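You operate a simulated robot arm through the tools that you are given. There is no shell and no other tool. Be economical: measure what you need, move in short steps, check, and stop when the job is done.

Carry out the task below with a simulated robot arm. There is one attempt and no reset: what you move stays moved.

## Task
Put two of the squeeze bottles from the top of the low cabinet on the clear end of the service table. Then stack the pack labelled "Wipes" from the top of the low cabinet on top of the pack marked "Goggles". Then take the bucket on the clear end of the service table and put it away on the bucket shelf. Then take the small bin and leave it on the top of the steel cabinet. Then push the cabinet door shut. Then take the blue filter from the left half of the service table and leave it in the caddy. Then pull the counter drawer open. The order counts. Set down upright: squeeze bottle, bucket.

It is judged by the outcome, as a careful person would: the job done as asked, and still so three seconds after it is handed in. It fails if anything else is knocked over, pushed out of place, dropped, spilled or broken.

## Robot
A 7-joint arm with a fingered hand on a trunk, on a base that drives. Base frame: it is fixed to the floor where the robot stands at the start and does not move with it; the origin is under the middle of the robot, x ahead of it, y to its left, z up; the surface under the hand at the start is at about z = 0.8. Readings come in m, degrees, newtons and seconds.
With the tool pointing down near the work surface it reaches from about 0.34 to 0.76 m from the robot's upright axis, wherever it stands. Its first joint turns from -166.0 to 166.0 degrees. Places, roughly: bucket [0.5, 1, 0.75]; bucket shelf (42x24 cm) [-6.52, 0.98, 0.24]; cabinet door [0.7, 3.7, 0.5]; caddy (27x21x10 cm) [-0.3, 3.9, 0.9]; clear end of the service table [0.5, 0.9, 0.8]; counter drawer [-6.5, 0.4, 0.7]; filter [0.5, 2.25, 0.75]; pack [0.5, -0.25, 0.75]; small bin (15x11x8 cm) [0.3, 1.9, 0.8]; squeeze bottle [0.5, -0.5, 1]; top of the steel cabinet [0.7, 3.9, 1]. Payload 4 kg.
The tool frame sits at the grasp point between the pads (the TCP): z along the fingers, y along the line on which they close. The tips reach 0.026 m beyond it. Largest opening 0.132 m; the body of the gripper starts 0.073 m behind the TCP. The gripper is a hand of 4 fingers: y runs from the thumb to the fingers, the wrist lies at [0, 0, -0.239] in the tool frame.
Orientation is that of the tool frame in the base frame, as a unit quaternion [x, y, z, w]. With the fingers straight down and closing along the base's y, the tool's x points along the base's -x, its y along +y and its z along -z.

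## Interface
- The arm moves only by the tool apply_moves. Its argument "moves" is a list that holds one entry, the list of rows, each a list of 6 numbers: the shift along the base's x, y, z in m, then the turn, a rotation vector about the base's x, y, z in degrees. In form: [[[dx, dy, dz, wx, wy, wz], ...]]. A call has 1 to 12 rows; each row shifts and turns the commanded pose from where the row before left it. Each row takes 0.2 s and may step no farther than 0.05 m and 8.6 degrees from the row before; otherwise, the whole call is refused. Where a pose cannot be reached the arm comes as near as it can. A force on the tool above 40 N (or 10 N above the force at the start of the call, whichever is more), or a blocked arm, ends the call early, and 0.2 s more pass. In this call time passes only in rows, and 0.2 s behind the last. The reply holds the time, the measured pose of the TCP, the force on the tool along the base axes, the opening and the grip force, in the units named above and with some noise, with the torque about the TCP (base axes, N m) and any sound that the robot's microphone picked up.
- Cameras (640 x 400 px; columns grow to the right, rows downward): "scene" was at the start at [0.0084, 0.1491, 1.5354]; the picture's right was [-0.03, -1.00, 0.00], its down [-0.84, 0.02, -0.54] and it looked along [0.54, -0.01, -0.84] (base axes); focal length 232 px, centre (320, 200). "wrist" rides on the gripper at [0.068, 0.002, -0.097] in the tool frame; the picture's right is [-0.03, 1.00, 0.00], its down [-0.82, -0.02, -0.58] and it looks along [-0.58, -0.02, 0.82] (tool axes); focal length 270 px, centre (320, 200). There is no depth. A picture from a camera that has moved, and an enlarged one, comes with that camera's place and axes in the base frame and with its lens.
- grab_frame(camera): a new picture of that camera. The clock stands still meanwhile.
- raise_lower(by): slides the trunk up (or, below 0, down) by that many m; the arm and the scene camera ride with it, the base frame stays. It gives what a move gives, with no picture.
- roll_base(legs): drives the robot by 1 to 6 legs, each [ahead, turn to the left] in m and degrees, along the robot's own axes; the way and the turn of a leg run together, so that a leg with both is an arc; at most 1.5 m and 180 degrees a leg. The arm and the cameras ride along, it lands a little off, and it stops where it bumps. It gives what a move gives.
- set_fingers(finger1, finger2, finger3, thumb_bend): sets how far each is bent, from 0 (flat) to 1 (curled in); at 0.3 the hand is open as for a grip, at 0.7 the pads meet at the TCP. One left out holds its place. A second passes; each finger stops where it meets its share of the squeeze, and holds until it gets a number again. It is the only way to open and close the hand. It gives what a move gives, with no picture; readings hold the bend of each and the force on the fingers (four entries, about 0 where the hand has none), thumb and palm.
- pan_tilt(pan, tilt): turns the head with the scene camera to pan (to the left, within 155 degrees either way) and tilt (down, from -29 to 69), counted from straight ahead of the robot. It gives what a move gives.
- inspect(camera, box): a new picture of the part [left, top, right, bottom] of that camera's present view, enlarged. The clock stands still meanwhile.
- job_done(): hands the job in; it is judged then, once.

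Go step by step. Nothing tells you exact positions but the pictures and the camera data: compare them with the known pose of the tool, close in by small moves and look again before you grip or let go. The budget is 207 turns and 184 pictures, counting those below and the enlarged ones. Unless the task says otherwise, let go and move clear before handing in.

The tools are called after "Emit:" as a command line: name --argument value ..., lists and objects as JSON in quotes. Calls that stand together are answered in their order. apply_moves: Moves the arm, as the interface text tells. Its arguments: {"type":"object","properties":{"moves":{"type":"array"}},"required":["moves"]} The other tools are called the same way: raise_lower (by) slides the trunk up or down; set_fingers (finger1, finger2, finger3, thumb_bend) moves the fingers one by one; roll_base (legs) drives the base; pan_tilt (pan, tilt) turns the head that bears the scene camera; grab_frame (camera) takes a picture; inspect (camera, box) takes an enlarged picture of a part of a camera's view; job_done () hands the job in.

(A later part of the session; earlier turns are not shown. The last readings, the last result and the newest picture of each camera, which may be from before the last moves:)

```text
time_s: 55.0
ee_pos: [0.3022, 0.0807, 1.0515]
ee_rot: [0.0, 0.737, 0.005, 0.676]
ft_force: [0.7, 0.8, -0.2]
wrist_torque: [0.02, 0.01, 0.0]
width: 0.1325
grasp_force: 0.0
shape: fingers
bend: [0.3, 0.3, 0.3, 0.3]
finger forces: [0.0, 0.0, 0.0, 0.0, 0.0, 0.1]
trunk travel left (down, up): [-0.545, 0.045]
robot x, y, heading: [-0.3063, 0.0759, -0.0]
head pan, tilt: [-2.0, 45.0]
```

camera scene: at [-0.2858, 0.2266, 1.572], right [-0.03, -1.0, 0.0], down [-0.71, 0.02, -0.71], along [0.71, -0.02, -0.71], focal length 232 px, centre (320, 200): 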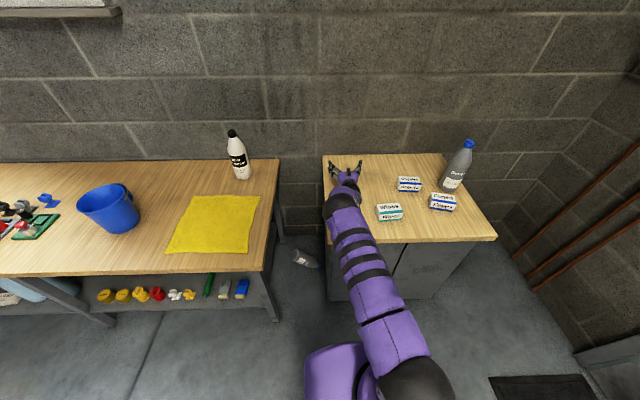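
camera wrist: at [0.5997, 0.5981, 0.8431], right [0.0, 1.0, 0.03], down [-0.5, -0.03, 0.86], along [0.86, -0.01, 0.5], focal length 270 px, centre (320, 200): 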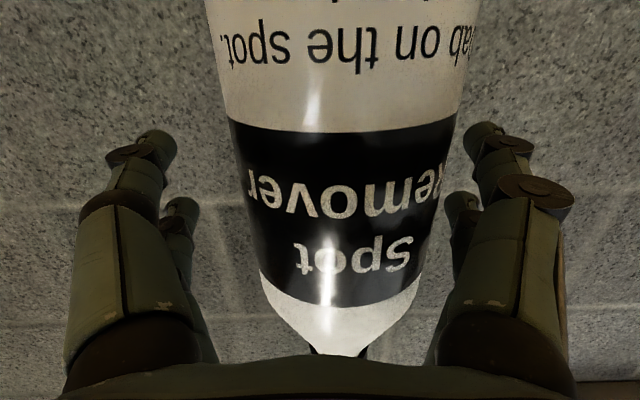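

Now turn the hand to point down and yaw it -120° so that the pick-up later lets me set the bottle cap-up.

Emit:
apply_moves --moves '[[[0, 0, 0, 0, 8, 0], [0, 0, 0, 0, 8, 0], [0, 0, 0, 0, 8, 0], [0, 0, 0, 0, 8, 0], [0, 0, 0, 0, 8, 0], [0, 0, 0, 0, 8, 0], [0, 0, 0, 0, 8, 0], [0, 0, 0, 0, 8, 0], [0, 0, 0, 0, 8, 0], [0, 0, 0, 0, 8, 0], [0, 0, 0, 0, 5, 0]]]'

Emit:
apply_moves --moves '[[[0, 0, 0, 0, 0, -8.5], [0, 0, 0, 0, 0, -8.5], [0, 0, 0, 0, 0, -8.5], [0, 0, 0, 0, 0, -8.5], [0, 0, 0, 0, 0, -8.5], [0, 0, 0, 0, 0, -8.5], [0, 0, 0, 0, 0, -8.5], [0, 0, 0, 0, 0, -8.5], [0, 0, 0, 0, 0, -8.5], [0, 0, 0, 0, 0, -8.5], [0, 0, 0, 0, 0, -8.5], [0, 0, 0, 0, 0, -8.5]]]'

Emit:
grab_frame --camera "scene"

```text
time_s: 57.4
ee_pos: [0.3011, 0.0812, 1.045]
ee_rot: [0.004, 1.0, 0.003, -0.001]
ft_force: [-0.1, -0.2, -0.8]
wrist_torque: [-0.01, -0.02, -0.02]
width: 0.1326
grasp_force: 0.1
shape: fingers
bend: [0.3, 0.3, 0.3, 0.3]
finger forces: [0.0, 0.0, 0.0, 0.0, 0.0, 0.0]
out of reach, approached as far as the arm can: row 6
trunk travel left (down, up): [-0.545, 0.045]
robot x, y, heading: [-0.3051, 0.0768, 0.2]
head pan, tilt: [-2.0, 45.0]
```

```text
time_s: 60.0
ee_pos: [0.3005, 0.0812, 1.0466]
ee_rot: [0.779, 0.627, 0.002, 0.002]
ft_force: [-1.1, 0.4, -0.3]
wrist_torque: [0.0, 0.0, 0.0]
width: 0.1328
grasp_force: 0.0
shape: fingers
bend: [0.3, 0.3, 0.3, 0.3]
finger forces: [0.0, 0.0, 0.0, 0.1, 0.0, 0.0]
trunk travel left (down, up): [-0.545, 0.045]
robot x, y, heading: [-0.3051, 0.0773, 0.2]
head pan, tilt: [-2.0, 45.0]
```

```text
149 pictures are left
camera scene: at [-0.2859, 0.2266, 1.572], right [-0.03, -1.0, 0.0], down [-0.71, 0.02, -0.71], along [0.71, -0.02, -0.71], focal length 232 px, centre (320, 200)
```

scene: 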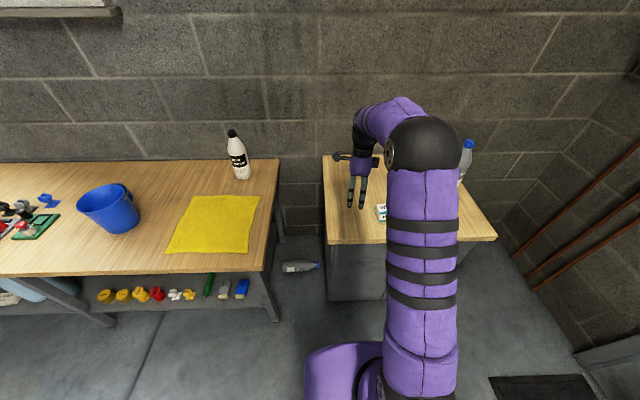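

The bottle has rolled slightly and now lies along y near (0.57, 0.35), cap toward -y. I'll move the base in line with the gap (arm is high and clear).

Emit:
roll_base --legs '[[0, 90], [0.22, 0], [0, -90], [0.08, 0]]'

Emit:
pan_tilt --pan 0 --tilt 62

Emit:
grab_frame --camera "scene"

```text
time_s: 70.8
ee_pos: [0.3803, 0.2978, 1.0456]
ee_rot: [0.782, 0.624, 0.001, 0.003]
ft_force: [-0.1, 0.2, 0.1]
wrist_torque: [0.04, 0.02, 0.01]
width: 0.1327
grasp_force: 0.0
shape: fingers
bend: [0.3, 0.3, 0.3, 0.3]
finger forces: [0.1, 0.0, 0.1, 0.1, 0.1, 0.0]
trunk travel left (down, up): [-0.545, 0.045]
robot x, y, heading: [-0.2211, 0.2979, 0.1]
head pan, tilt: [-2.0, 45.0]
```

```text
time_s: 71.6
ee_pos: [0.3797, 0.2974, 1.046]
ee_rot: [0.781, 0.624, 0.002, 0.003]
ft_force: [-0.5, -0.1, -0.6]
wrist_torque: [-0.01, 0.02, -0.02]
width: 0.133
grasp_force: 0.1
shape: fingers
bend: [0.3, 0.3, 0.3, 0.3]
finger forces: [0.0, 0.0, 0.1, 0.1, 0.1, 0.1]
trunk travel left (down, up): [-0.545, 0.045]
robot x, y, heading: [-0.2275, 0.2994, -0.0]
head pan, tilt: [0.0, 62.0]
```

```text
148 pictures are left
camera scene: at [-0.2232, 0.4502, 1.5503], right [0.0, -1.0, 0.0], down [-0.88, 0.0, -0.47], along [0.47, 0.0, -0.88], focal length 232 px, centre (320, 200)
```

scene: 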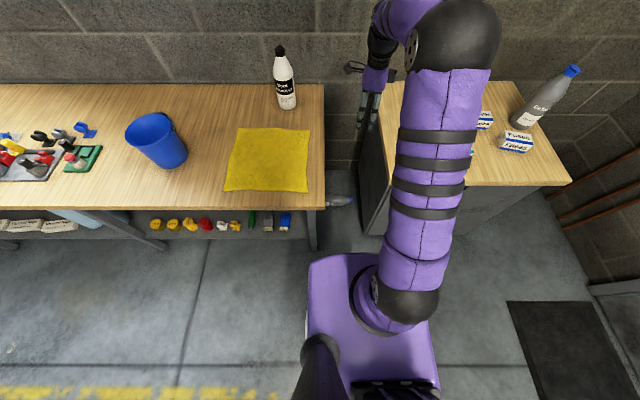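

Emit:
inspect --camera "scene" --box '[300, 160, 400, 225]'

Emit:
raise_lower --by -0.4

Emit:
grab_frame --camera "scene"

Emit:
grab_frame --camera "wrist"

```text
6.15 times, centred on (350, 192) of scene
camera zoom: at [-0.2232, 0.4502, 1.5503], right [0.0, -1.0, 0.0], down [-0.88, 0.0, -0.47], along [0.47, 0.0, -0.88], focal length 1431 px, centre (135, 246)
```

zoom: 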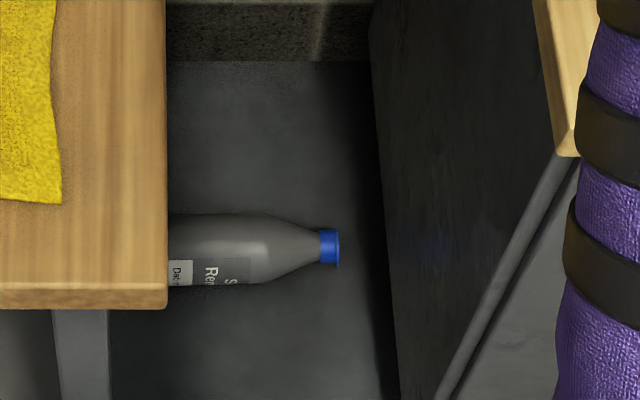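

```text
time_s: 75.4
ee_pos: [0.3806, 0.2976, 0.6448]
ee_rot: [0.782, 0.624, 0.001, 0.001]
ft_force: [0.9, -1.0, -0.2]
wrist_torque: [0.0, 0.02, 0.01]
width: 0.1329
grasp_force: 0.0
shape: fingers
bend: [0.3, 0.3, 0.3, 0.3]
finger forces: [0.0, 0.1, 0.0, 0.1, 0.0, 0.1]
trunk travel left (down, up): [-0.145, 0.445]
robot x, y, heading: [-0.2232, 0.2962, -0.2]
head pan, tilt: [0.0, 62.0]
```

```text
146 pictures are left
camera scene: at [-0.2234, 0.4503, 1.1502], right [0.0, -1.0, 0.0], down [-0.88, 0.0, -0.47], along [0.47, 0.0, -0.88], focal length 232 px, centre (320, 200)
```

scene: 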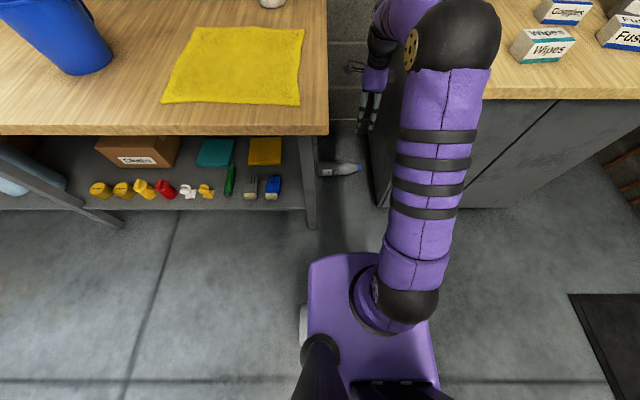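

```text
145 pictures are left
camera wrist: at [0.3964, 0.3638, 0.7429], right [0.97, -0.25, 0.01], down [-0.2, -0.79, 0.58], along [-0.14, -0.56, -0.82], focal length 270 px, centre (320, 200)
```

wrist: 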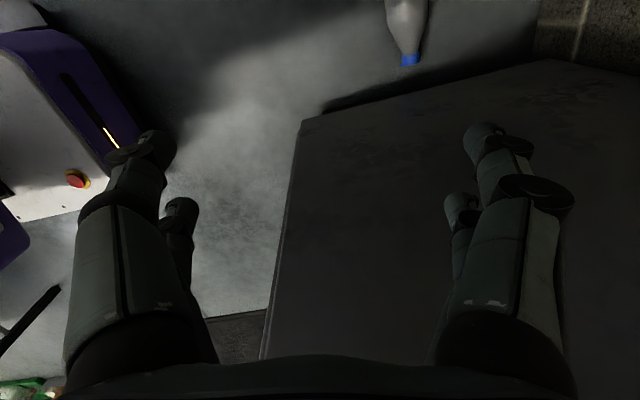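

The gap is clear enough: bottle body lies at x≈0.58, y 0.29–0.47. Lower the trunk fully, align the yaw to exactly -90° and move over it.

Emit:
raise_lower --by -0.14

Emit:
apply_moves --moves '[[[0.03, 0.005, 0, 0, 0, 6], [0.03, 0.005, 0, 0, 0, 6], [0.04, 0.005, -0.02, 0, 0, 0], [0.04, 0.005, -0.02, 0, 0, 0]]]'

Emit:
grab_frame --camera "wrist"

Emit:
grab_frame --camera "scene"

```text
time_s: 77.1
ee_pos: [0.3799, 0.2973, 0.5058]
ee_rot: [0.782, 0.624, 0.001, 0.002]
ft_force: [-0.5, -0.9, 0.1]
wrist_torque: [0.01, -0.01, 0.02]
width: 0.1324
grasp_force: 0.1
shape: fingers
bend: [0.3, 0.3, 0.3, 0.3]
finger forces: [0.0, 0.0, 0.1, 0.1, 0.1, 0.0]
trunk travel left (down, up): [-0.005, 0.585]
robot x, y, heading: [-0.2281, 0.2994, -0.1]
head pan, tilt: [0.0, 62.0]
```

```text
time_s: 78.1
ee_pos: [0.5201, 0.3186, 0.4666]
ee_rot: [0.712, 0.702, 0.002, 0.002]
ft_force: [-0.9, 0.0, 1.6]
wrist_torque: [0.02, -0.01, 0.03]
width: 0.1327
grasp_force: 0.0
shape: fingers
bend: [0.3, 0.3, 0.3, 0.3]
finger forces: [0.0, 0.1, 0.1, 0.0, 0.0, 0.1]
trunk travel left (down, up): [-0.005, 0.585]
robot x, y, heading: [-0.2282, 0.3008, 0.2]
head pan, tilt: [0.0, 62.0]
```

```text
144 pictures are left
camera wrist: at [0.5208, 0.3853, 0.5636], right [1.0, -0.04, 0.01], down [-0.04, -0.82, 0.58], along [-0.02, -0.58, -0.82], focal length 270 px, centre (320, 200)
```

wrist: 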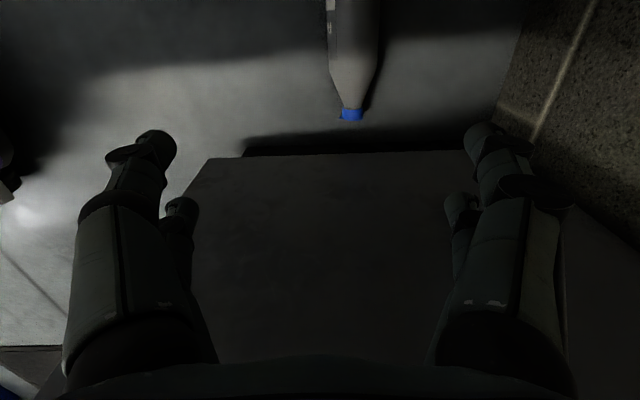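

```text
143 pictures are left
camera scene: at [-0.2242, 0.4502, 1.0104], right [0.0, -1.0, 0.0], down [-0.88, 0.0, -0.47], along [0.47, 0.0, -0.88], focal length 232 px, centre (320, 200)
```

scene: 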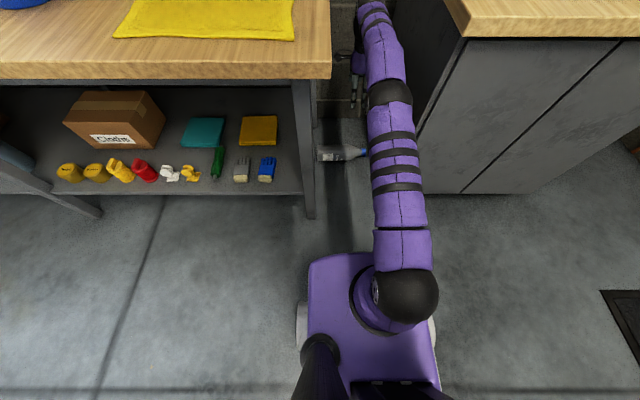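

Bottle axis is at x≈0.576. Edge the base ahead 8 cm, then come down over the body at y≈0.345.

Emit:
roll_base --legs '[[0.08, 0]]'

Emit:
apply_moves --moves '[[[-0.012, 0.012, -0.04, 0, 0, 1], [-0.012, 0.012, -0.04, 0, 0, 0], [0, 0, -0.04, 0, 0, 0], [0, 0, -0.04, 0, 0, 0], [0, 0, -0.04, 0, 0, 0]]]'

Emit:
grab_frame --camera "wrist"

Emit:
grab_frame --camera "scene"

```text
time_s: 79.2
ee_pos: [0.6005, 0.3169, 0.4648]
ee_rot: [0.712, 0.702, 0.002, 0.002]
ft_force: [0.1, 0.1, -0.4]
wrist_torque: [0.0, 0.0, 0.0]
width: 0.1329
grasp_force: 0.0
shape: fingers
bend: [0.3, 0.3, 0.3, 0.3]
finger forces: [0.0, 0.0, 0.0, 0.0, 0.0, 0.1]
trunk travel left (down, up): [-0.005, 0.585]
robot x, y, heading: [-0.1455, 0.2983, -0.1]
head pan, tilt: [0.0, 62.0]
```

```text
time_s: 80.4
ee_pos: [0.5761, 0.3423, 0.2676]
ee_rot: [0.706, 0.709, 0.002, 0.002]
ft_force: [-0.5, 0.4, 1.2]
wrist_torque: [0.03, -0.02, 0.01]
width: 0.1329
grasp_force: 0.1
shape: fingers
bend: [0.3, 0.3, 0.3, 0.3]
finger forces: [0.0, 0.0, 0.1, 0.0, 0.0, 0.0]
trunk travel left (down, up): [-0.005, 0.585]
robot x, y, heading: [-0.1473, 0.3036, -0.2]
head pan, tilt: [0.0, 62.0]
```

```text
142 pictures are left
camera wrist: at [0.5766, 0.4094, 0.3641], right [1.0, -0.02, 0.01], down [-0.02, -0.82, 0.58], along [-0.01, -0.58, -0.82], focal length 270 px, centre (320, 200)
```

wrist: 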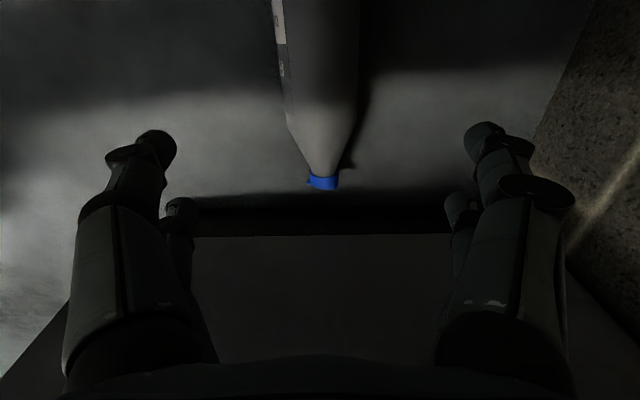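

```text
141 pictures are left
camera scene: at [-0.1436, 0.4501, 1.0103], right [0.0, -1.0, 0.0], down [-0.88, 0.0, -0.47], along [0.47, 0.0, -0.88], focal length 232 px, centre (320, 200)
```

scene: 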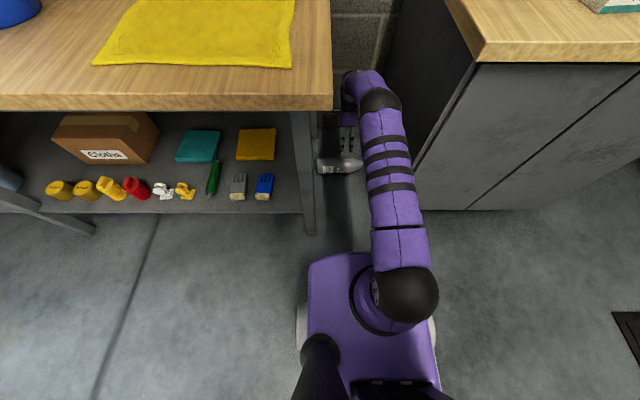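

Well aligned. Descend to the floor level grip height.

Emit:
apply_moves --moves '[[[0, 0.002, -0.04, 0, 0, 0], [0, 0, -0.04, 0, 0, 0], [0, 0, -0.04, 0, 0, 0], [0, 0, -0.04, 0, 0, 0], [0, 0, -0.04, 0, 0, 0], [0, 0, -0.015, 0, 0, 0]]]'

Emit:
grab_frame --camera "wrist"

```text
time_s: 81.8
ee_pos: [0.564, 0.3444, 0.0552]
ee_rot: [0.706, 0.708, 0.002, 0.002]
ft_force: [0.0, 1.4, 0.3]
wrist_torque: [-0.02, -0.01, 0.03]
width: 0.1327
grasp_force: 0.0
shape: fingers
bend: [0.3, 0.3, 0.3, 0.3]
finger forces: [0.0, 0.0, 0.0, 0.1, 0.0, 0.0]
out of reach, approached as far as the arm can: row 5, 6
trunk travel left (down, up): [-0.005, 0.585]
robot x, y, heading: [-0.1471, 0.2985, 0.1]
head pan, tilt: [0.0, 62.0]
```

```text
140 pictures are left
camera wrist: at [0.5649, 0.4109, 0.1522], right [1.0, -0.02, 0.01], down [-0.02, -0.82, 0.58], along [-0.01, -0.58, -0.82], focal length 270 px, centre (320, 200)
```

wrist: 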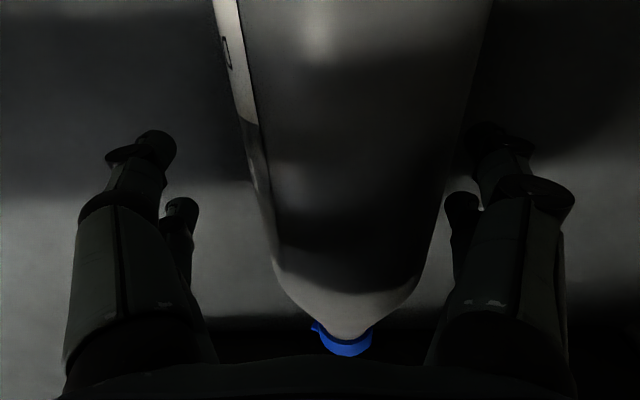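

Emit:
roll_base --legs '[[0.013, 0]]'

Emit:
set_fingers --finger1 0.7 --finger2 0.7 --finger3 0.7 --thumb_bend 0.7

Emit:
grab_frame --camera "wrist"

```text
time_s: 82.5
ee_pos: [0.5783, 0.3429, 0.0548]
ee_rot: [0.706, 0.708, 0.002, 0.001]
ft_force: [-0.5, 0.0, -1.3]
wrist_torque: [0.0, 0.02, 0.01]
width: 0.1327
grasp_force: 0.0
shape: fingers
bend: [0.3, 0.3, 0.3, 0.3]
finger forces: [0.0, 0.0, 0.0, 0.0, 0.0, 0.0]
trunk travel left (down, up): [-0.005, 0.585]
robot x, y, heading: [-0.133, 0.3004, -0.3]
head pan, tilt: [0.0, 62.0]
```

```text
time_s: 83.5
ee_pos: [0.5769, 0.3428, 0.0545]
ee_rot: [0.706, 0.709, 0.003, 0.002]
ft_force: [-1.7, -0.2, 0.7]
wrist_torque: [0.05, 0.13, 0.05]
width: 0.077
grasp_force: 23.1
shape: fingers
bend: [0.44, 0.44, 0.5, 0.55]
finger forces: [11.5, 11.6, 8.4, 0.0, 15.6, 0.1]
trunk travel left (down, up): [-0.005, 0.585]
robot x, y, heading: [-0.1335, 0.3001, 0.3]
head pan, tilt: [0.0, 62.0]
```

```text
139 pictures are left
camera wrist: at [0.5779, 0.4109, 0.152], right [1.0, -0.02, 0.0], down [-0.02, -0.82, 0.58], along [-0.01, -0.58, -0.82], focal length 270 px, centre (320, 200)
```

wrist: 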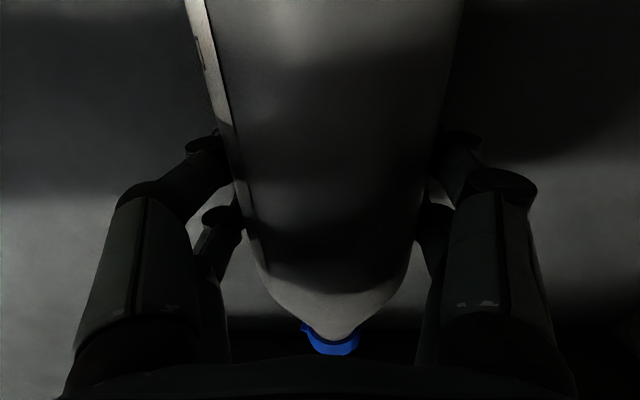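

Gripped. Lift slightly, then yaw the bottle parallel to x so it fits through the gap.

Emit:
apply_moves --moves '[[[0, 0, 0.02, 0, 0, 0], [0, 0, 0.03, 0, 0, 0], [0, -0.002, 0.03, 0, 0, 0]]]'

Emit:
apply_moves --moves '[[[0, -0.001, 0, 0, 0, 8.2], [0, -0.001, 0, 0, 0, 8.2], [0, -0.001, 0, 0, 0, 8.2], [0, -0.002, 0, 0, 0, 8.2], [0, -0.002, 0, 0, 0, 8.2], [0, -0.002, 0, 0, 0, 8.2], [0, -0.002, 0, 0, 0, 8.2], [0, -0.003, 0, 0, 0, 8.2], [0, -0.003, 0, 0, 0, 8.2], [0, -0.003, 0, 0, 0, 8.2], [0, -0.003, 0, 0, 0, 8]]]'

Emit:
grab_frame --camera "scene"

Emit:
grab_frame --camera "wrist"

```text
time_s: 84.3
ee_pos: [0.577, 0.3424, 0.1333]
ee_rot: [0.706, 0.708, 0.001, 0.002]
ft_force: [-0.7, 0.2, -6.6]
wrist_torque: [-0.12, 0.02, 0.05]
width: 0.0768
grasp_force: 23.3
shape: fingers
bend: [0.43, 0.43, 0.5, 0.55]
finger forces: [11.9, 11.7, 8.0, 0.0, 15.0, 0.0]
trunk travel left (down, up): [-0.005, 0.585]
robot x, y, heading: [-0.1353, 0.2964, -0.0]
head pan, tilt: [0.0, 62.0]
```

```text
time_s: 86.7
ee_pos: [0.5763, 0.3195, 0.1346]
ee_rot: [-0.003, 1.0, 0.003, -0.001]
ft_force: [-1.1, -0.7, -5.4]
wrist_torque: [-0.03, -0.06, 0.01]
width: 0.0767
grasp_force: 23.6
shape: fingers
bend: [0.43, 0.43, 0.5, 0.55]
finger forces: [11.9, 11.6, 8.0, 0.0, 14.9, 0.0]
trunk travel left (down, up): [-0.005, 0.585]
robot x, y, heading: [-0.1373, 0.2982, -0.2]
head pan, tilt: [0.0, 62.0]
```

```text
138 pictures are left
camera scene: at [-0.13, 0.4501, 1.0102], right [0.0, -1.0, 0.0], down [-0.88, 0.0, -0.47], along [0.47, 0.0, -0.88], focal length 232 px, centre (320, 200)
```

scene: 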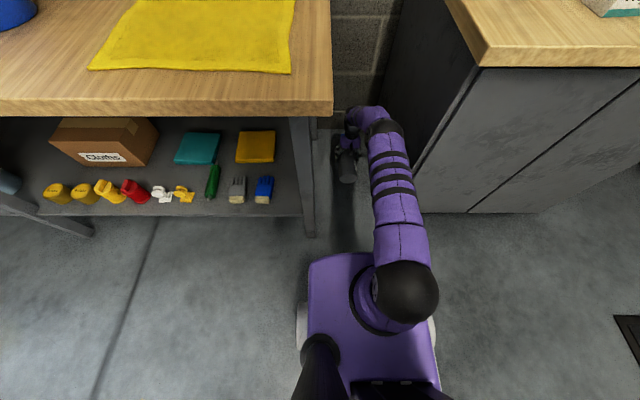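

```text
137 pictures are left
camera wrist: at [0.5084, 0.3185, 0.2323], right [0.02, 1.0, 0.01], down [0.82, -0.02, 0.58], along [0.58, -0.01, -0.82], focal length 270 px, centre (320, 200)
```

wrist: 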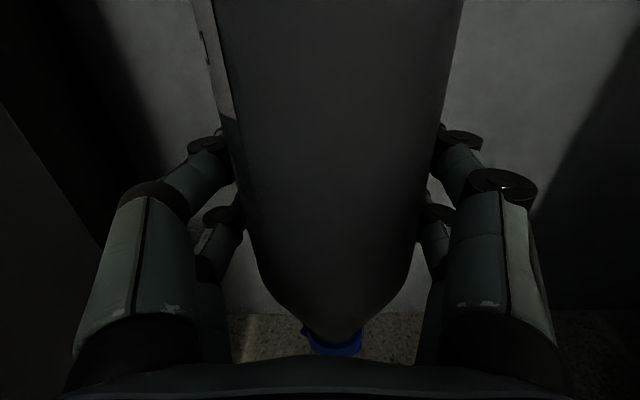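

Held with the bottle parallel to the gap. Raise the trunk fully.

Emit:
raise_lower --by 0.3

Emit:
raise_lower --by 0.28

Emit:
apply_moves --moves '[[[-0.01, 0, 0.045, 0, 0, 0], [-0.01, 0, 0.045, 0, 0, 0], [-0.01, 0, 0.045, 0, 0, 0], [-0.01, 0, 0.045, 0, 0, 0], [-0.01, 0, 0.045, 0, 0, 0], [-0.01, 0, 0.045, 0, 0, 0], [-0.01, 0, 0.045, 0, 0, 0], [-0.01, 0, 0.045, 0, 0, 0]]]'

Emit:
grab_frame --camera "scene"

```text
time_s: 89.7
ee_pos: [0.5778, 0.3189, 0.4357]
ee_rot: [-0.002, 1.0, 0.002, 0.001]
ft_force: [0.0, -0.1, -5.4]
wrist_torque: [-0.02, -0.1, -0.01]
width: 0.0769
grasp_force: 23.3
shape: fingers
bend: [0.43, 0.43, 0.5, 0.55]
finger forces: [11.9, 11.6, 7.9, 0.1, 14.9, 0.1]
trunk travel left (down, up): [-0.305, 0.285]
robot x, y, heading: [-0.1342, 0.3014, 0.1]
head pan, tilt: [0.0, 62.0]
```

```text
time_s: 92.5
ee_pos: [0.5782, 0.3192, 0.7145]
ee_rot: [-0.001, 1.0, 0.002, -0.001]
ft_force: [-0.6, 0.9, -4.7]
wrist_torque: [0.0, -0.09, 0.01]
width: 0.0767
grasp_force: 22.6
shape: fingers
bend: [0.43, 0.43, 0.5, 0.55]
finger forces: [11.9, 11.6, 7.8, 0.0, 14.9, 0.0]
trunk travel left (down, up): [-0.585, 0.005]
robot x, y, heading: [-0.1354, 0.2963, -0.1]
head pan, tilt: [0.0, 62.0]
```

```text
time_s: 94.3
ee_pos: [0.495, 0.3163, 1.075]
ee_rot: [-0.002, 1.0, 0.003, -0.001]
ft_force: [-0.4, 0.3, -5.3]
wrist_torque: [-0.06, -0.12, 0.0]
width: 0.0768
grasp_force: 23.2
shape: fingers
bend: [0.43, 0.43, 0.5, 0.55]
finger forces: [11.9, 11.6, 8.0, 0.1, 14.9, 0.1]
trunk travel left (down, up): [-0.585, 0.005]
robot x, y, heading: [-0.1315, 0.2997, 0.1]
head pan, tilt: [0.0, 62.0]
```

```text
136 pictures are left
camera scene: at [-0.1304, 0.4502, 1.5902], right [0.0, -1.0, 0.0], down [-0.88, 0.0, -0.47], along [0.47, 0.0, -0.88], focal length 232 px, centre (320, 200)
```

scene: 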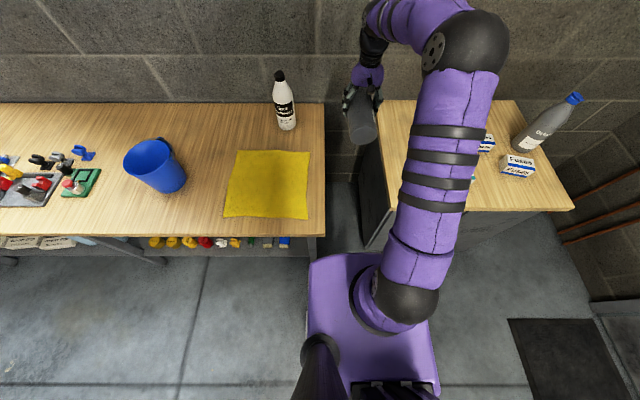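

Recovered. Now pitch the hand up so the bottle stands upright in the grip (cap up).

Emit:
apply_moves --moves '[[[0, 0, 0.005, 0, -8, 0], [0, 0, 0.005, 0, -8, 0], [0, 0, 0.005, 0, -8, 0], [0, 0, 0.005, 0, -8, 0], [0, 0, 0.005, 0, -8, 0], [0, 0, 0.005, 0, -8, 0], [0, 0, 0.005, 0, -8, 0], [0, 0, 0.005, 0, -8, 0], [0, 0, 0.005, 0, -8, 0], [0, 0, 0.005, 0, -8, 0], [0, 0, 0, 0, -8, 0]]]'

Emit:
grab_frame --camera "wrist"

Emit:
grab_frame --camera "scene"

```text
time_s: 96.8
ee_pos: [0.4979, 0.3187, 1.1243]
ee_rot: [-0.004, 0.719, 0.002, 0.695]
ft_force: [0.4, -0.1, -5.2]
wrist_torque: [-0.06, 0.1, -0.02]
width: 0.0767
grasp_force: 23.4
shape: fingers
bend: [0.43, 0.43, 0.51, 0.55]
finger forces: [11.8, 11.5, 8.1, 0.0, 14.4, 0.0]
trunk travel left (down, up): [-0.585, 0.005]
robot x, y, heading: [-0.1324, 0.2996, -0.2]
head pan, tilt: [0.0, 62.0]
```

```text
135 pictures are left
camera wrist: at [0.3984, 0.3186, 1.0603], right [0.0, 1.0, 0.02], down [-0.55, -0.02, 0.84], along [0.84, -0.01, 0.55], focal length 270 px, centre (320, 200)
```

wrist: 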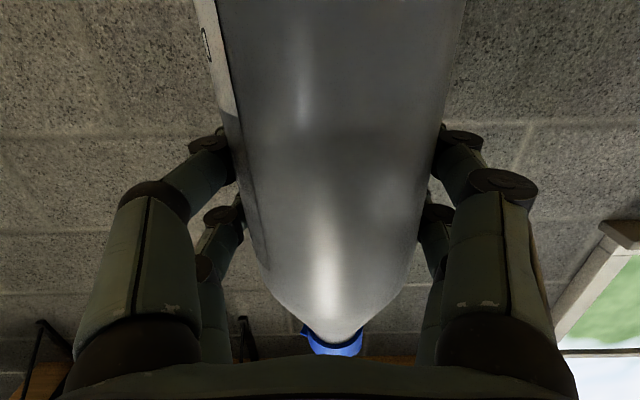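

```text
134 pictures are left
camera scene: at [-0.1295, 0.4502, 1.5902], right [0.0, -1.0, 0.0], down [-0.88, 0.0, -0.47], along [0.47, 0.0, -0.88], focal length 232 px, centre (320, 200)
```

scene: 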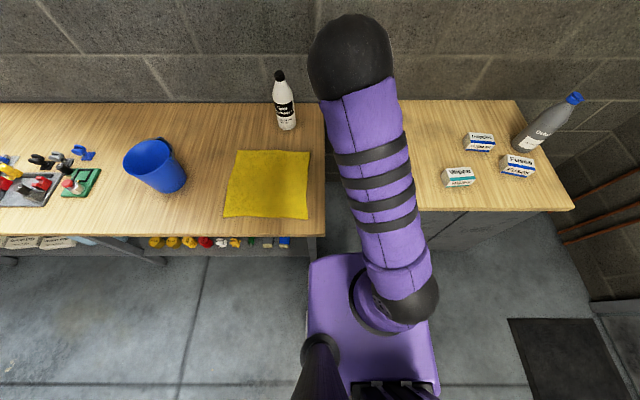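

Bottle is upright. Drive to the service table position.

Emit:
apply_moves --moves '[[[0, 0, 0.02, 0, -1.9, 0]]]'

Emit:
roll_base --legs '[[-0.17, 0], [0, 90], [0.45, 0], [0, -90], [0.1, 0]]'

Emit:
grab_frame --camera "scene"

```text
time_s: 97.2
ee_pos: [0.4966, 0.3174, 1.1456]
ee_rot: [-0.003, 0.708, 0.001, 0.707]
ft_force: [-0.4, 0.4, -4.7]
wrist_torque: [-0.04, 0.04, -0.03]
width: 0.0765
grasp_force: 23.1
shape: fingers
bend: [0.43, 0.43, 0.51, 0.55]
finger forces: [11.7, 11.5, 8.1, 0.0, 14.3, 0.1]
trunk travel left (down, up): [-0.585, 0.005]
robot x, y, heading: [-0.1346, 0.3037, 0.1]
head pan, tilt: [0.0, 62.0]
```

```text
time_s: 110.2
ee_pos: [0.4164, 0.7605, 1.1462]
ee_rot: [0.001, 0.708, -0.002, 0.707]
ft_force: [0.4, -1.1, -5.7]
wrist_torque: [-0.07, 0.05, -0.01]
width: 0.0766
grasp_force: 22.2
shape: fingers
bend: [0.43, 0.43, 0.51, 0.56]
finger forces: [11.7, 11.0, 7.9, 0.0, 14.4, 0.0]
trunk travel left (down, up): [-0.585, 0.005]
robot x, y, heading: [-0.2185, 0.7453, -0.1]
head pan, tilt: [0.0, 62.0]
```

```text
133 pictures are left
camera scene: at [-0.2107, 0.8962, 1.5903], right [0.0, -1.0, 0.0], down [-0.88, 0.0, -0.47], along [0.47, 0.0, -0.88], focal length 232 px, centre (320, 200)
```

scene: 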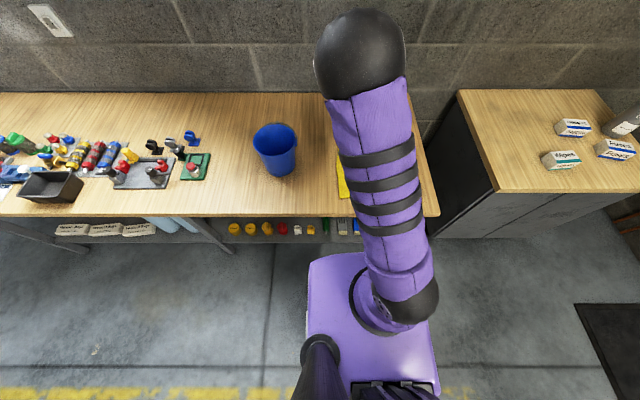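

Emit:
apply_moves --moves '[[[0.04, 0.004, 0, 0, 0, 0], [0.04, 0.004, 0, 0, 0, 0], [0.04, 0.004, 0, 0, 0, 0], [0.04, 0.004, 0, 0, 0, 0], [0.04, 0.004, 0, 0, 0, 0], [0.04, 0.0, -0.02, 0, 0, 0], [0.045, 0, -0.02, 0, 0, 0], [0, 0, -0.04, 0, 0, 0], [0, 0, -0.04, 0, 0, 0], [0, 0, -0.04, 0, 0, 0]]]'

Emit:
grab_frame --camera "scene"

Emit:
grab_frame --camera "wrist"

```text
time_s: 112.4
ee_pos: [0.7016, 0.7779, 0.9835]
ee_rot: [0.001, 0.708, -0.002, 0.707]
ft_force: [0.2, 0.6, -5.3]
wrist_torque: [-0.01, 0.08, 0.0]
width: 0.0768
grasp_force: 22.6
shape: fingers
bend: [0.43, 0.43, 0.51, 0.56]
finger forces: [11.9, 10.9, 7.9, 0.0, 14.3, 0.0]
trunk travel left (down, up): [-0.585, 0.005]
robot x, y, heading: [-0.2172, 0.7459, -0.2]
head pan, tilt: [0.0, 62.0]
```

```text
132 pictures are left
camera scene: at [-0.2097, 0.8963, 1.5902], right [0.0, -1.0, 0.0], down [-0.88, 0.0, -0.47], along [0.47, 0.0, -0.88], focal length 232 px, centre (320, 200)
```

scene: 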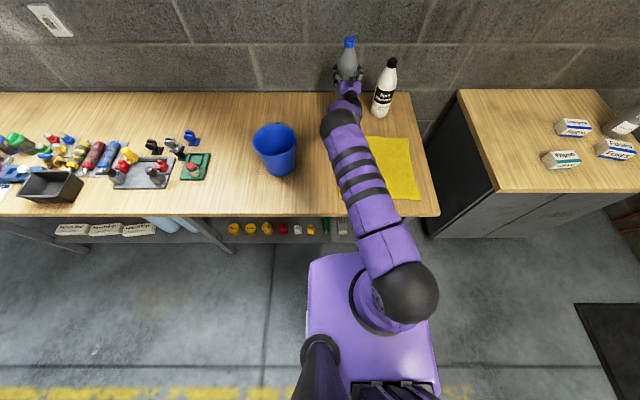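

```text
131 pictures are left
camera wrist: at [0.6043, 0.7799, 0.916], right [0.0, 1.0, 0.02], down [-0.58, -0.02, 0.82], along [0.82, -0.01, 0.58], focal length 270 px, centre (320, 200)
```

wrist: 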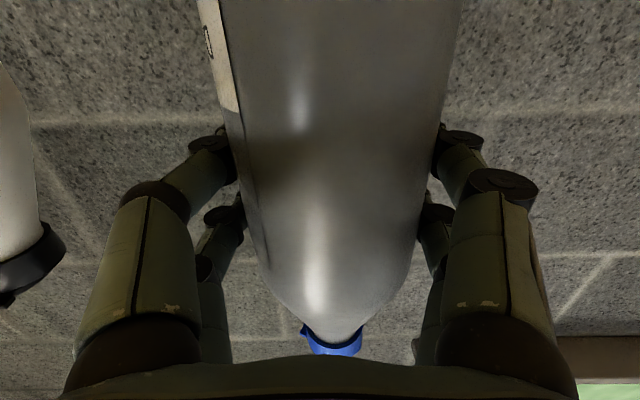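

Good spacing from the white bottle. Lower slowly to contact.

Emit:
apply_moves --moves '[[[0, 0, -0.03, 0, 0, 0], [0, 0, -0.02, 0, 0, 0], [0, 0, -0.01, 0, 0, 0]]]'

Emit:
apply_moves --moves '[[[0, 0, -0.004, 0, 0, 0], [0, 0, -0.004, 0, 0, 0], [0, 0, -0.004, 0, 0, 0]]]'

```text
time_s: 113.2
ee_pos: [0.6999, 0.7806, 0.9252]
ee_rot: [-0.001, 0.708, -0.002, 0.706]
ft_force: [-1.0, 0.0, -4.5]
wrist_torque: [-0.06, 0.09, -0.02]
width: 0.077
grasp_force: 22.2
shape: fingers
bend: [0.43, 0.43, 0.51, 0.56]
finger forces: [11.8, 10.9, 7.9, 0.1, 14.3, 0.0]
trunk travel left (down, up): [-0.585, 0.005]
robot x, y, heading: [-0.2135, 0.7441, -0.5]
head pan, tilt: [0.0, 62.0]
```

```text
time_s: 114.0
ee_pos: [0.7005, 0.7796, 0.9138]
ee_rot: [0.0, 0.708, -0.001, 0.707]
ft_force: [0.3, -0.1, -5.0]
wrist_torque: [-0.02, 0.08, -0.01]
width: 0.0765
grasp_force: 22.2
shape: fingers
bend: [0.43, 0.43, 0.51, 0.56]
finger forces: [11.9, 10.9, 7.9, 0.0, 14.3, 0.1]
trunk travel left (down, up): [-0.585, 0.005]
robot x, y, heading: [-0.2114, 0.7429, -0.4]
head pan, tilt: [0.0, 62.0]
```

Emit:
apply_moves --moves '[[[0, 0, -0.004, 0, 0, 0], [0, 0, -0.003, 0, 0, 0]]]'

Emit:
apply_moves --moves '[[[0, 0, -0.003, 0, 0, 0]]]'

```text
time_s: 114.6
ee_pos: [0.7005, 0.7791, 0.907]
ee_rot: [-0.002, 0.708, -0.002, 0.706]
ft_force: [0.3, 0.6, -4.3]
wrist_torque: [-0.04, 0.1, 0.0]
width: 0.0764
grasp_force: 22.4
shape: fingers
bend: [0.43, 0.43, 0.51, 0.56]
finger forces: [11.9, 11.0, 8.1, 0.0, 14.3, 0.0]
trunk travel left (down, up): [-0.585, 0.005]
robot x, y, heading: [-0.2134, 0.7446, -0.0]
head pan, tilt: [0.0, 62.0]
```

```text
time_s: 115.0
ee_pos: [0.7009, 0.7806, 0.9061]
ee_rot: [-0.002, 0.707, 0.0, 0.708]
ft_force: [1.6, -1.1, 1.5]
wrist_torque: [-0.02, 0.0, -0.02]
width: 0.0767
grasp_force: 22.9
shape: fingers
bend: [0.43, 0.43, 0.51, 0.56]
finger forces: [11.6, 11.0, 8.9, 0.0, 14.5, 0.0]
trunk travel left (down, up): [-0.585, 0.005]
robot x, y, heading: [-0.217, 0.7462, -0.4]
head pan, tilt: [0.0, 62.0]
```

Light contact at 0.906. Release and look.

Emit:
set_fingers --finger1 0.3 --finger2 0.3 --finger3 0.3 --thumb_bend 0.3

Emit:
apply_moves --moves '[[[-0.03, 0, 0, 0, 0, 0], [-0.04, 0, 0, 0, 0, 0], [-0.04, 0, 0, 0, 0, 0], [-0.04, 0, 0, 0, 0, 0], [-0.03, 0, 0.03, 0, 0, 0], [-0.03, 0, 0.03, 0, 0, 0], [-0.03, 0, 0.03, 0, 0, 0], [-0.03, 0, 0.03, 0, 0, 0], [-0.03, 0, 0.03, 0, 0, 0]]]'

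Emit:
grab_frame --camera "scene"

Emit:
grab_frame --camera "wrist"

```text
time_s: 116.0
ee_pos: [0.6998, 0.7822, 0.9046]
ee_rot: [-0.001, 0.707, 0.0, 0.707]
ft_force: [-0.2, 0.1, 0.8]
wrist_torque: [0.01, -0.05, 0.0]
width: 0.1323
grasp_force: 0.1
shape: fingers
bend: [0.3, 0.3, 0.3, 0.3]
finger forces: [0.1, 0.0, 0.1, 0.0, 0.1, 0.1]
trunk travel left (down, up): [-0.585, 0.005]
robot x, y, heading: [-0.2157, 0.7446, -0.2]
head pan, tilt: [0.0, 62.0]
```

```text
time_s: 118.0
ee_pos: [0.3994, 0.7809, 1.0544]
ee_rot: [0.0, 0.708, -0.002, 0.707]
ft_force: [-0.8, 0.2, 0.2]
wrist_torque: [0.03, 0.01, 0.01]
width: 0.1326
grasp_force: 0.0
shape: fingers
bend: [0.3, 0.3, 0.3, 0.3]
finger forces: [0.0, 0.1, 0.1, 0.0, 0.0, 0.1]
trunk travel left (down, up): [-0.585, 0.005]
robot x, y, heading: [-0.2171, 0.7474, -0.2]
head pan, tilt: [0.0, 62.0]
```

```text
130 pictures are left
camera scene: at [-0.2113, 0.8962, 1.5902], right [0.0, -1.0, 0.0], down [-0.88, 0.0, -0.47], along [0.47, 0.0, -0.88], focal length 232 px, centre (320, 200)
```

scene: 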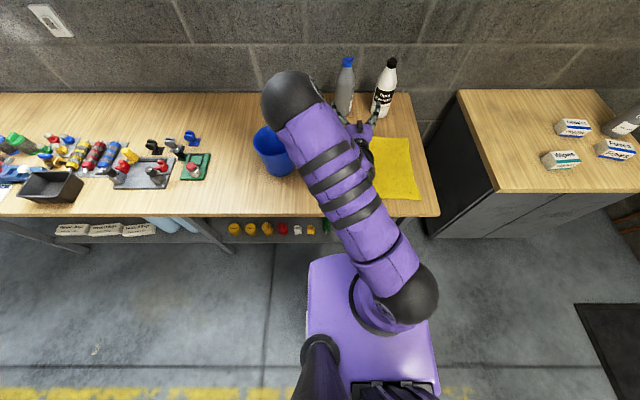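

```text
129 pictures are left
camera wrist: at [0.3024, 0.7822, 0.9865], right [0.0, 1.0, 0.02], down [-0.58, -0.02, 0.82], along [0.82, -0.01, 0.58], focal length 270 px, centre (320, 200)
```

wrist: 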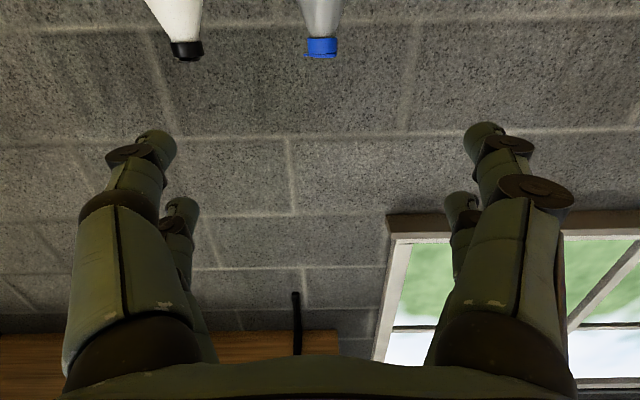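

Both bottles stand upright on the table. Next the packs: turn the hand down, and drive back to the low cabinet.

Emit:
apply_moves --moves '[[[0, 0, 0.01, 0, 8, 0], [0, 0, 0.01, 0, 8, 0], [0, 0, 0.01, 0, 8, 0], [0, 0, 0.01, 0, 8, 0], [0, 0, 0.01, 0, 8, 0], [0, 0, 0.01, 0, 8, 0], [0, 0, 0, 0, 8, 0], [0, 0, 0, 0, 8, 0], [0, 0, 0, 0, 8, 0], [0, 0, 0, 0, 8, 0], [0, 0, 0, 0, 8, 0], [0, 0, 0, 0, 2, 0]]]'

```text
time_s: 120.6
ee_pos: [0.4014, 0.7805, 1.1143]
ee_rot: [-0.002, 1.0, -0.001, -0.002]
ft_force: [-0.1, -0.5, -0.9]
wrist_torque: [0.02, 0.02, 0.03]
width: 0.133
grasp_force: 0.1
shape: fingers
bend: [0.3, 0.3, 0.3, 0.3]
finger forces: [0.0, 0.1, 0.1, 0.0, 0.1, 0.0]
trunk travel left (down, up): [-0.585, 0.005]
robot x, y, heading: [-0.2174, 0.7439, -0.2]
head pan, tilt: [0.0, 62.0]
```

Emit:
roll_base --legs '[[-0.1, 0], [0, -90], [0.88, 0], [0, 90], [0.25, 0]]'

Emit:
pan_tilt --pan 0 --tilt 55

Emit:
grab_frame --camera "scene"

Emit:
grab_frame --camera "wrist"

```text
time_s: 135.8
ee_pos: [0.5731, -0.0705, 1.1139]
ee_rot: [-0.015, 1.0, -0.001, -0.001]
ft_force: [0.0, 0.1, 0.1]
wrist_torque: [-0.01, -0.01, 0.01]
width: 0.1329
grasp_force: 0.1
shape: fingers
bend: [0.3, 0.3, 0.3, 0.3]
finger forces: [0.0, 0.0, 0.1, 0.0, 0.1, 0.1]
trunk travel left (down, up): [-0.585, 0.005]
robot x, y, heading: [-0.0419, -0.1195, 1.3]
head pan, tilt: [0.0, 62.0]
```

```text
time_s: 136.5
ee_pos: [0.5734, -0.0712, 1.1146]
ee_rot: [-0.014, 1.0, -0.001, -0.001]
ft_force: [0.6, -0.9, 0.0]
wrist_torque: [0.01, 0.01, 0.02]
width: 0.1326
grasp_force: 0.0
shape: fingers
bend: [0.3, 0.3, 0.3, 0.3]
finger forces: [0.0, 0.0, 0.1, 0.0, 0.1, 0.1]
trunk travel left (down, up): [-0.585, 0.005]
robot x, y, heading: [-0.0402, -0.1214, 0.8]
head pan, tilt: [0.0, 55.0]
```

```text
128 pictures are left
camera scene: at [-0.0338, 0.0295, 1.5985], right [0.02, -1.0, 0.0], down [-0.82, -0.02, -0.57], along [0.57, 0.01, -0.82], focal length 232 px, centre (320, 200)
```

scene: 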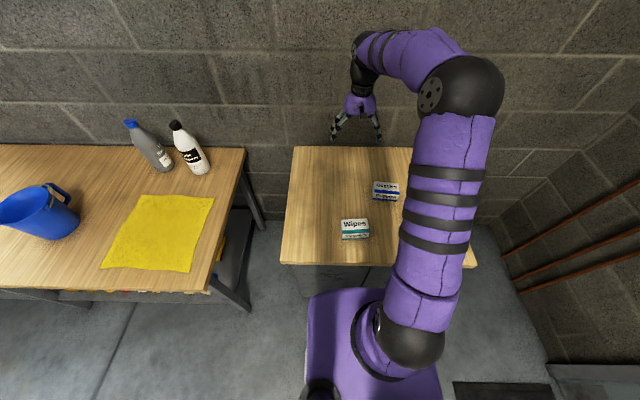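

```text
127 pictures are left
camera wrist: at [0.5045, -0.0717, 1.2119], right [0.0, 1.0, 0.0], down [0.82, 0.0, 0.58], along [0.58, 0.0, -0.82], focal length 270 px, centre (320, 200)
```

wrist: 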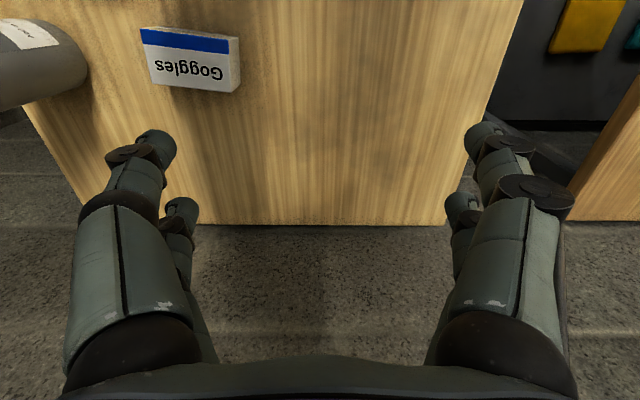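

I'll move over the Wipes pack and yaw -90° so the fingers close across its short side (along x).

Emit:
apply_moves --moves '[[[-0.03, 0, 0, 0, 0, -8.2], [-0.03, 0, 0, 0, 0, -8.2], [-0.03, -0.005, 0, 0, 0, -8.2], [-0.03, -0.005, 0, 0, 0, -8.2], [-0.03, -0.005, -0.01, 0, 0, -8.2], [-0.03, -0.005, -0.01, 0, 0, -8.2], [-0.013, -0.008, -0.02, 0, 0, -8.2], [0, 0, -0.02, 0, 0, -8.2], [0, 0, -0.02, 0, 0, -8.2], [0, 0, -0.02, 0, 0, -8.2], [0, 0, -0.02, 0, 0, -6]]]'

Emit:
grab_frame --camera "wrist"

Emit:
grab_frame --camera "scene"

```text
time_s: 138.9
ee_pos: [0.3812, -0.0991, 0.9955]
ee_rot: [0.685, 0.729, 0.0, -0.001]
ft_force: [0.5, 0.0, 0.3]
wrist_torque: [-0.03, 0.01, -0.02]
width: 0.1328
grasp_force: 0.0
shape: fingers
bend: [0.3, 0.3, 0.3, 0.3]
finger forces: [0.0, 0.1, 0.1, 0.1, 0.1, 0.0]
trunk travel left (down, up): [-0.585, 0.005]
robot x, y, heading: [-0.0416, -0.1216, 1.2]
head pan, tilt: [0.0, 55.0]
```

```text
126 pictures are left
camera wrist: at [0.3782, -0.0313, 1.092], right [1.0, 0.04, 0.0], down [0.03, -0.82, 0.58], along [0.02, -0.58, -0.82], focal length 270 px, centre (320, 200)
```

wrist: 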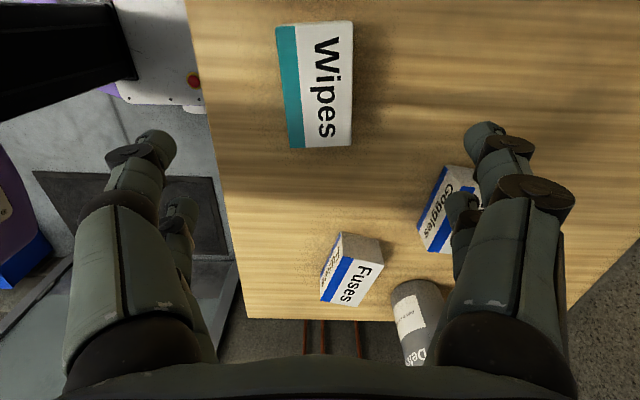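

```text
125 pictures are left
camera scene: at [-0.0337, 0.0296, 1.5986], right [0.02, -1.0, 0.0], down [-0.82, -0.02, -0.57], along [0.57, 0.01, -0.82], focal length 232 px, centre (320, 200)
```

scene: 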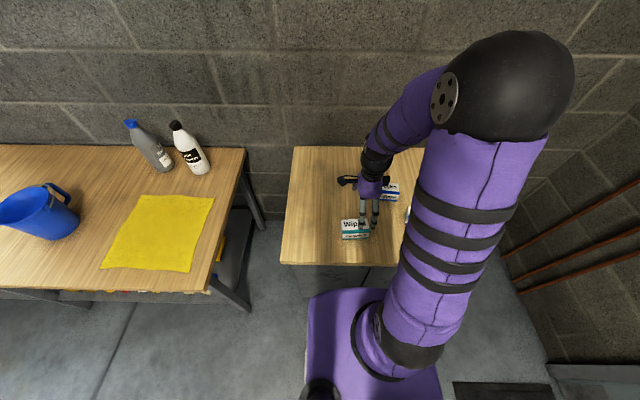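

Wipes is centred near (0.377, -0.091), aligned with the hand. Descend.

Emit:
apply_moves --moves '[[[-0.004, 0.008, -0.04, 0, 0, 0], [0, 0, -0.04, 0, 0, 0], [0, 0, -0.03, 0, 0, 0]]]'

Emit:
grab_frame --camera "wrist"

```text
time_s: 139.7
ee_pos: [0.3793, -0.0909, 0.8849]
ee_rot: [0.684, 0.73, 0.0, -0.001]
ft_force: [0.5, -0.4, -0.1]
wrist_torque: [0.02, 0.05, 0.02]
width: 0.1327
grasp_force: 0.1
shape: fingers
bend: [0.3, 0.3, 0.3, 0.3]
finger forces: [0.0, 0.1, 0.1, 0.0, 0.1, 0.1]
trunk travel left (down, up): [-0.585, 0.005]
robot x, y, heading: [-0.0415, -0.1215, 0.9]
head pan, tilt: [0.0, 55.0]
```

```text
124 pictures are left
camera wrist: at [0.3763, -0.0239, 0.9829], right [1.0, 0.04, 0.0], down [0.03, -0.82, 0.58], along [0.02, -0.58, -0.82], focal length 270 px, centre (320, 200)
```

wrist: 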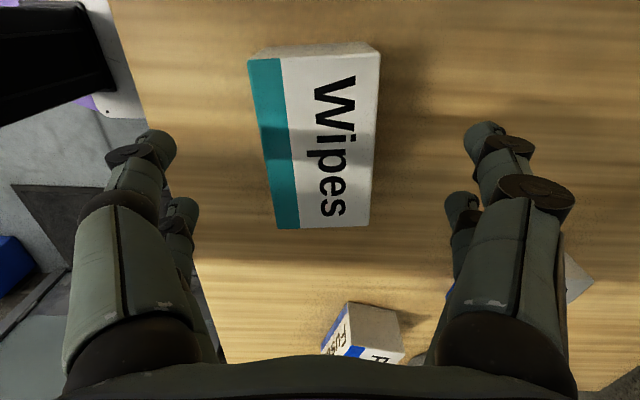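

Emit:
apply_moves --moves '[[[0, -0.004, -0.03, 0, 0, 0], [0, 0, -0.018, 0, 0, 0]]]'

Emit:
set_fingers --finger1 0.7 --finger2 0.7 --finger3 0.7 --thumb_bend 0.7

Emit:
grab_frame --camera "wrist"

```text
time_s: 140.3
ee_pos: [0.3779, -0.0944, 0.8368]
ee_rot: [0.684, 0.73, 0.0, -0.002]
ft_force: [0.5, 0.2, -0.3]
wrist_torque: [-0.03, 0.03, 0.03]
width: 0.1328
grasp_force: 0.1
shape: fingers
bend: [0.3, 0.3, 0.3, 0.3]
finger forces: [0.0, 0.0, 0.1, 0.0, 0.0, 0.0]
trunk travel left (down, up): [-0.585, 0.005]
robot x, y, heading: [-0.0421, -0.1208, 1.3]
head pan, tilt: [0.0, 55.0]
```

```text
time_s: 141.3
ee_pos: [0.3776, -0.0953, 0.8367]
ee_rot: [0.684, 0.73, 0.0, -0.002]
ft_force: [-0.3, -0.2, -0.5]
wrist_torque: [-0.02, 0.01, -0.01]
width: 0.055
grasp_force: 23.4
shape: fingers
bend: [0.5, 0.5, 0.56, 0.61]
finger forces: [11.8, 11.5, 8.6, 0.1, 14.9, 0.1]
trunk travel left (down, up): [-0.585, 0.005]
robot x, y, heading: [-0.0464, -0.1208, 1.1]
head pan, tilt: [0.0, 55.0]
```

```text
123 pictures are left
camera wrist: at [0.3746, -0.0273, 0.9342], right [1.0, 0.04, 0.0], down [0.03, -0.82, 0.58], along [0.02, -0.58, -0.82], focal length 270 px, centre (320, 200)
```

wrist: 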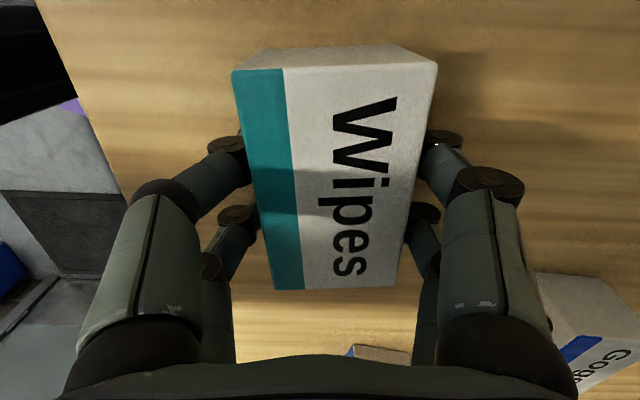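

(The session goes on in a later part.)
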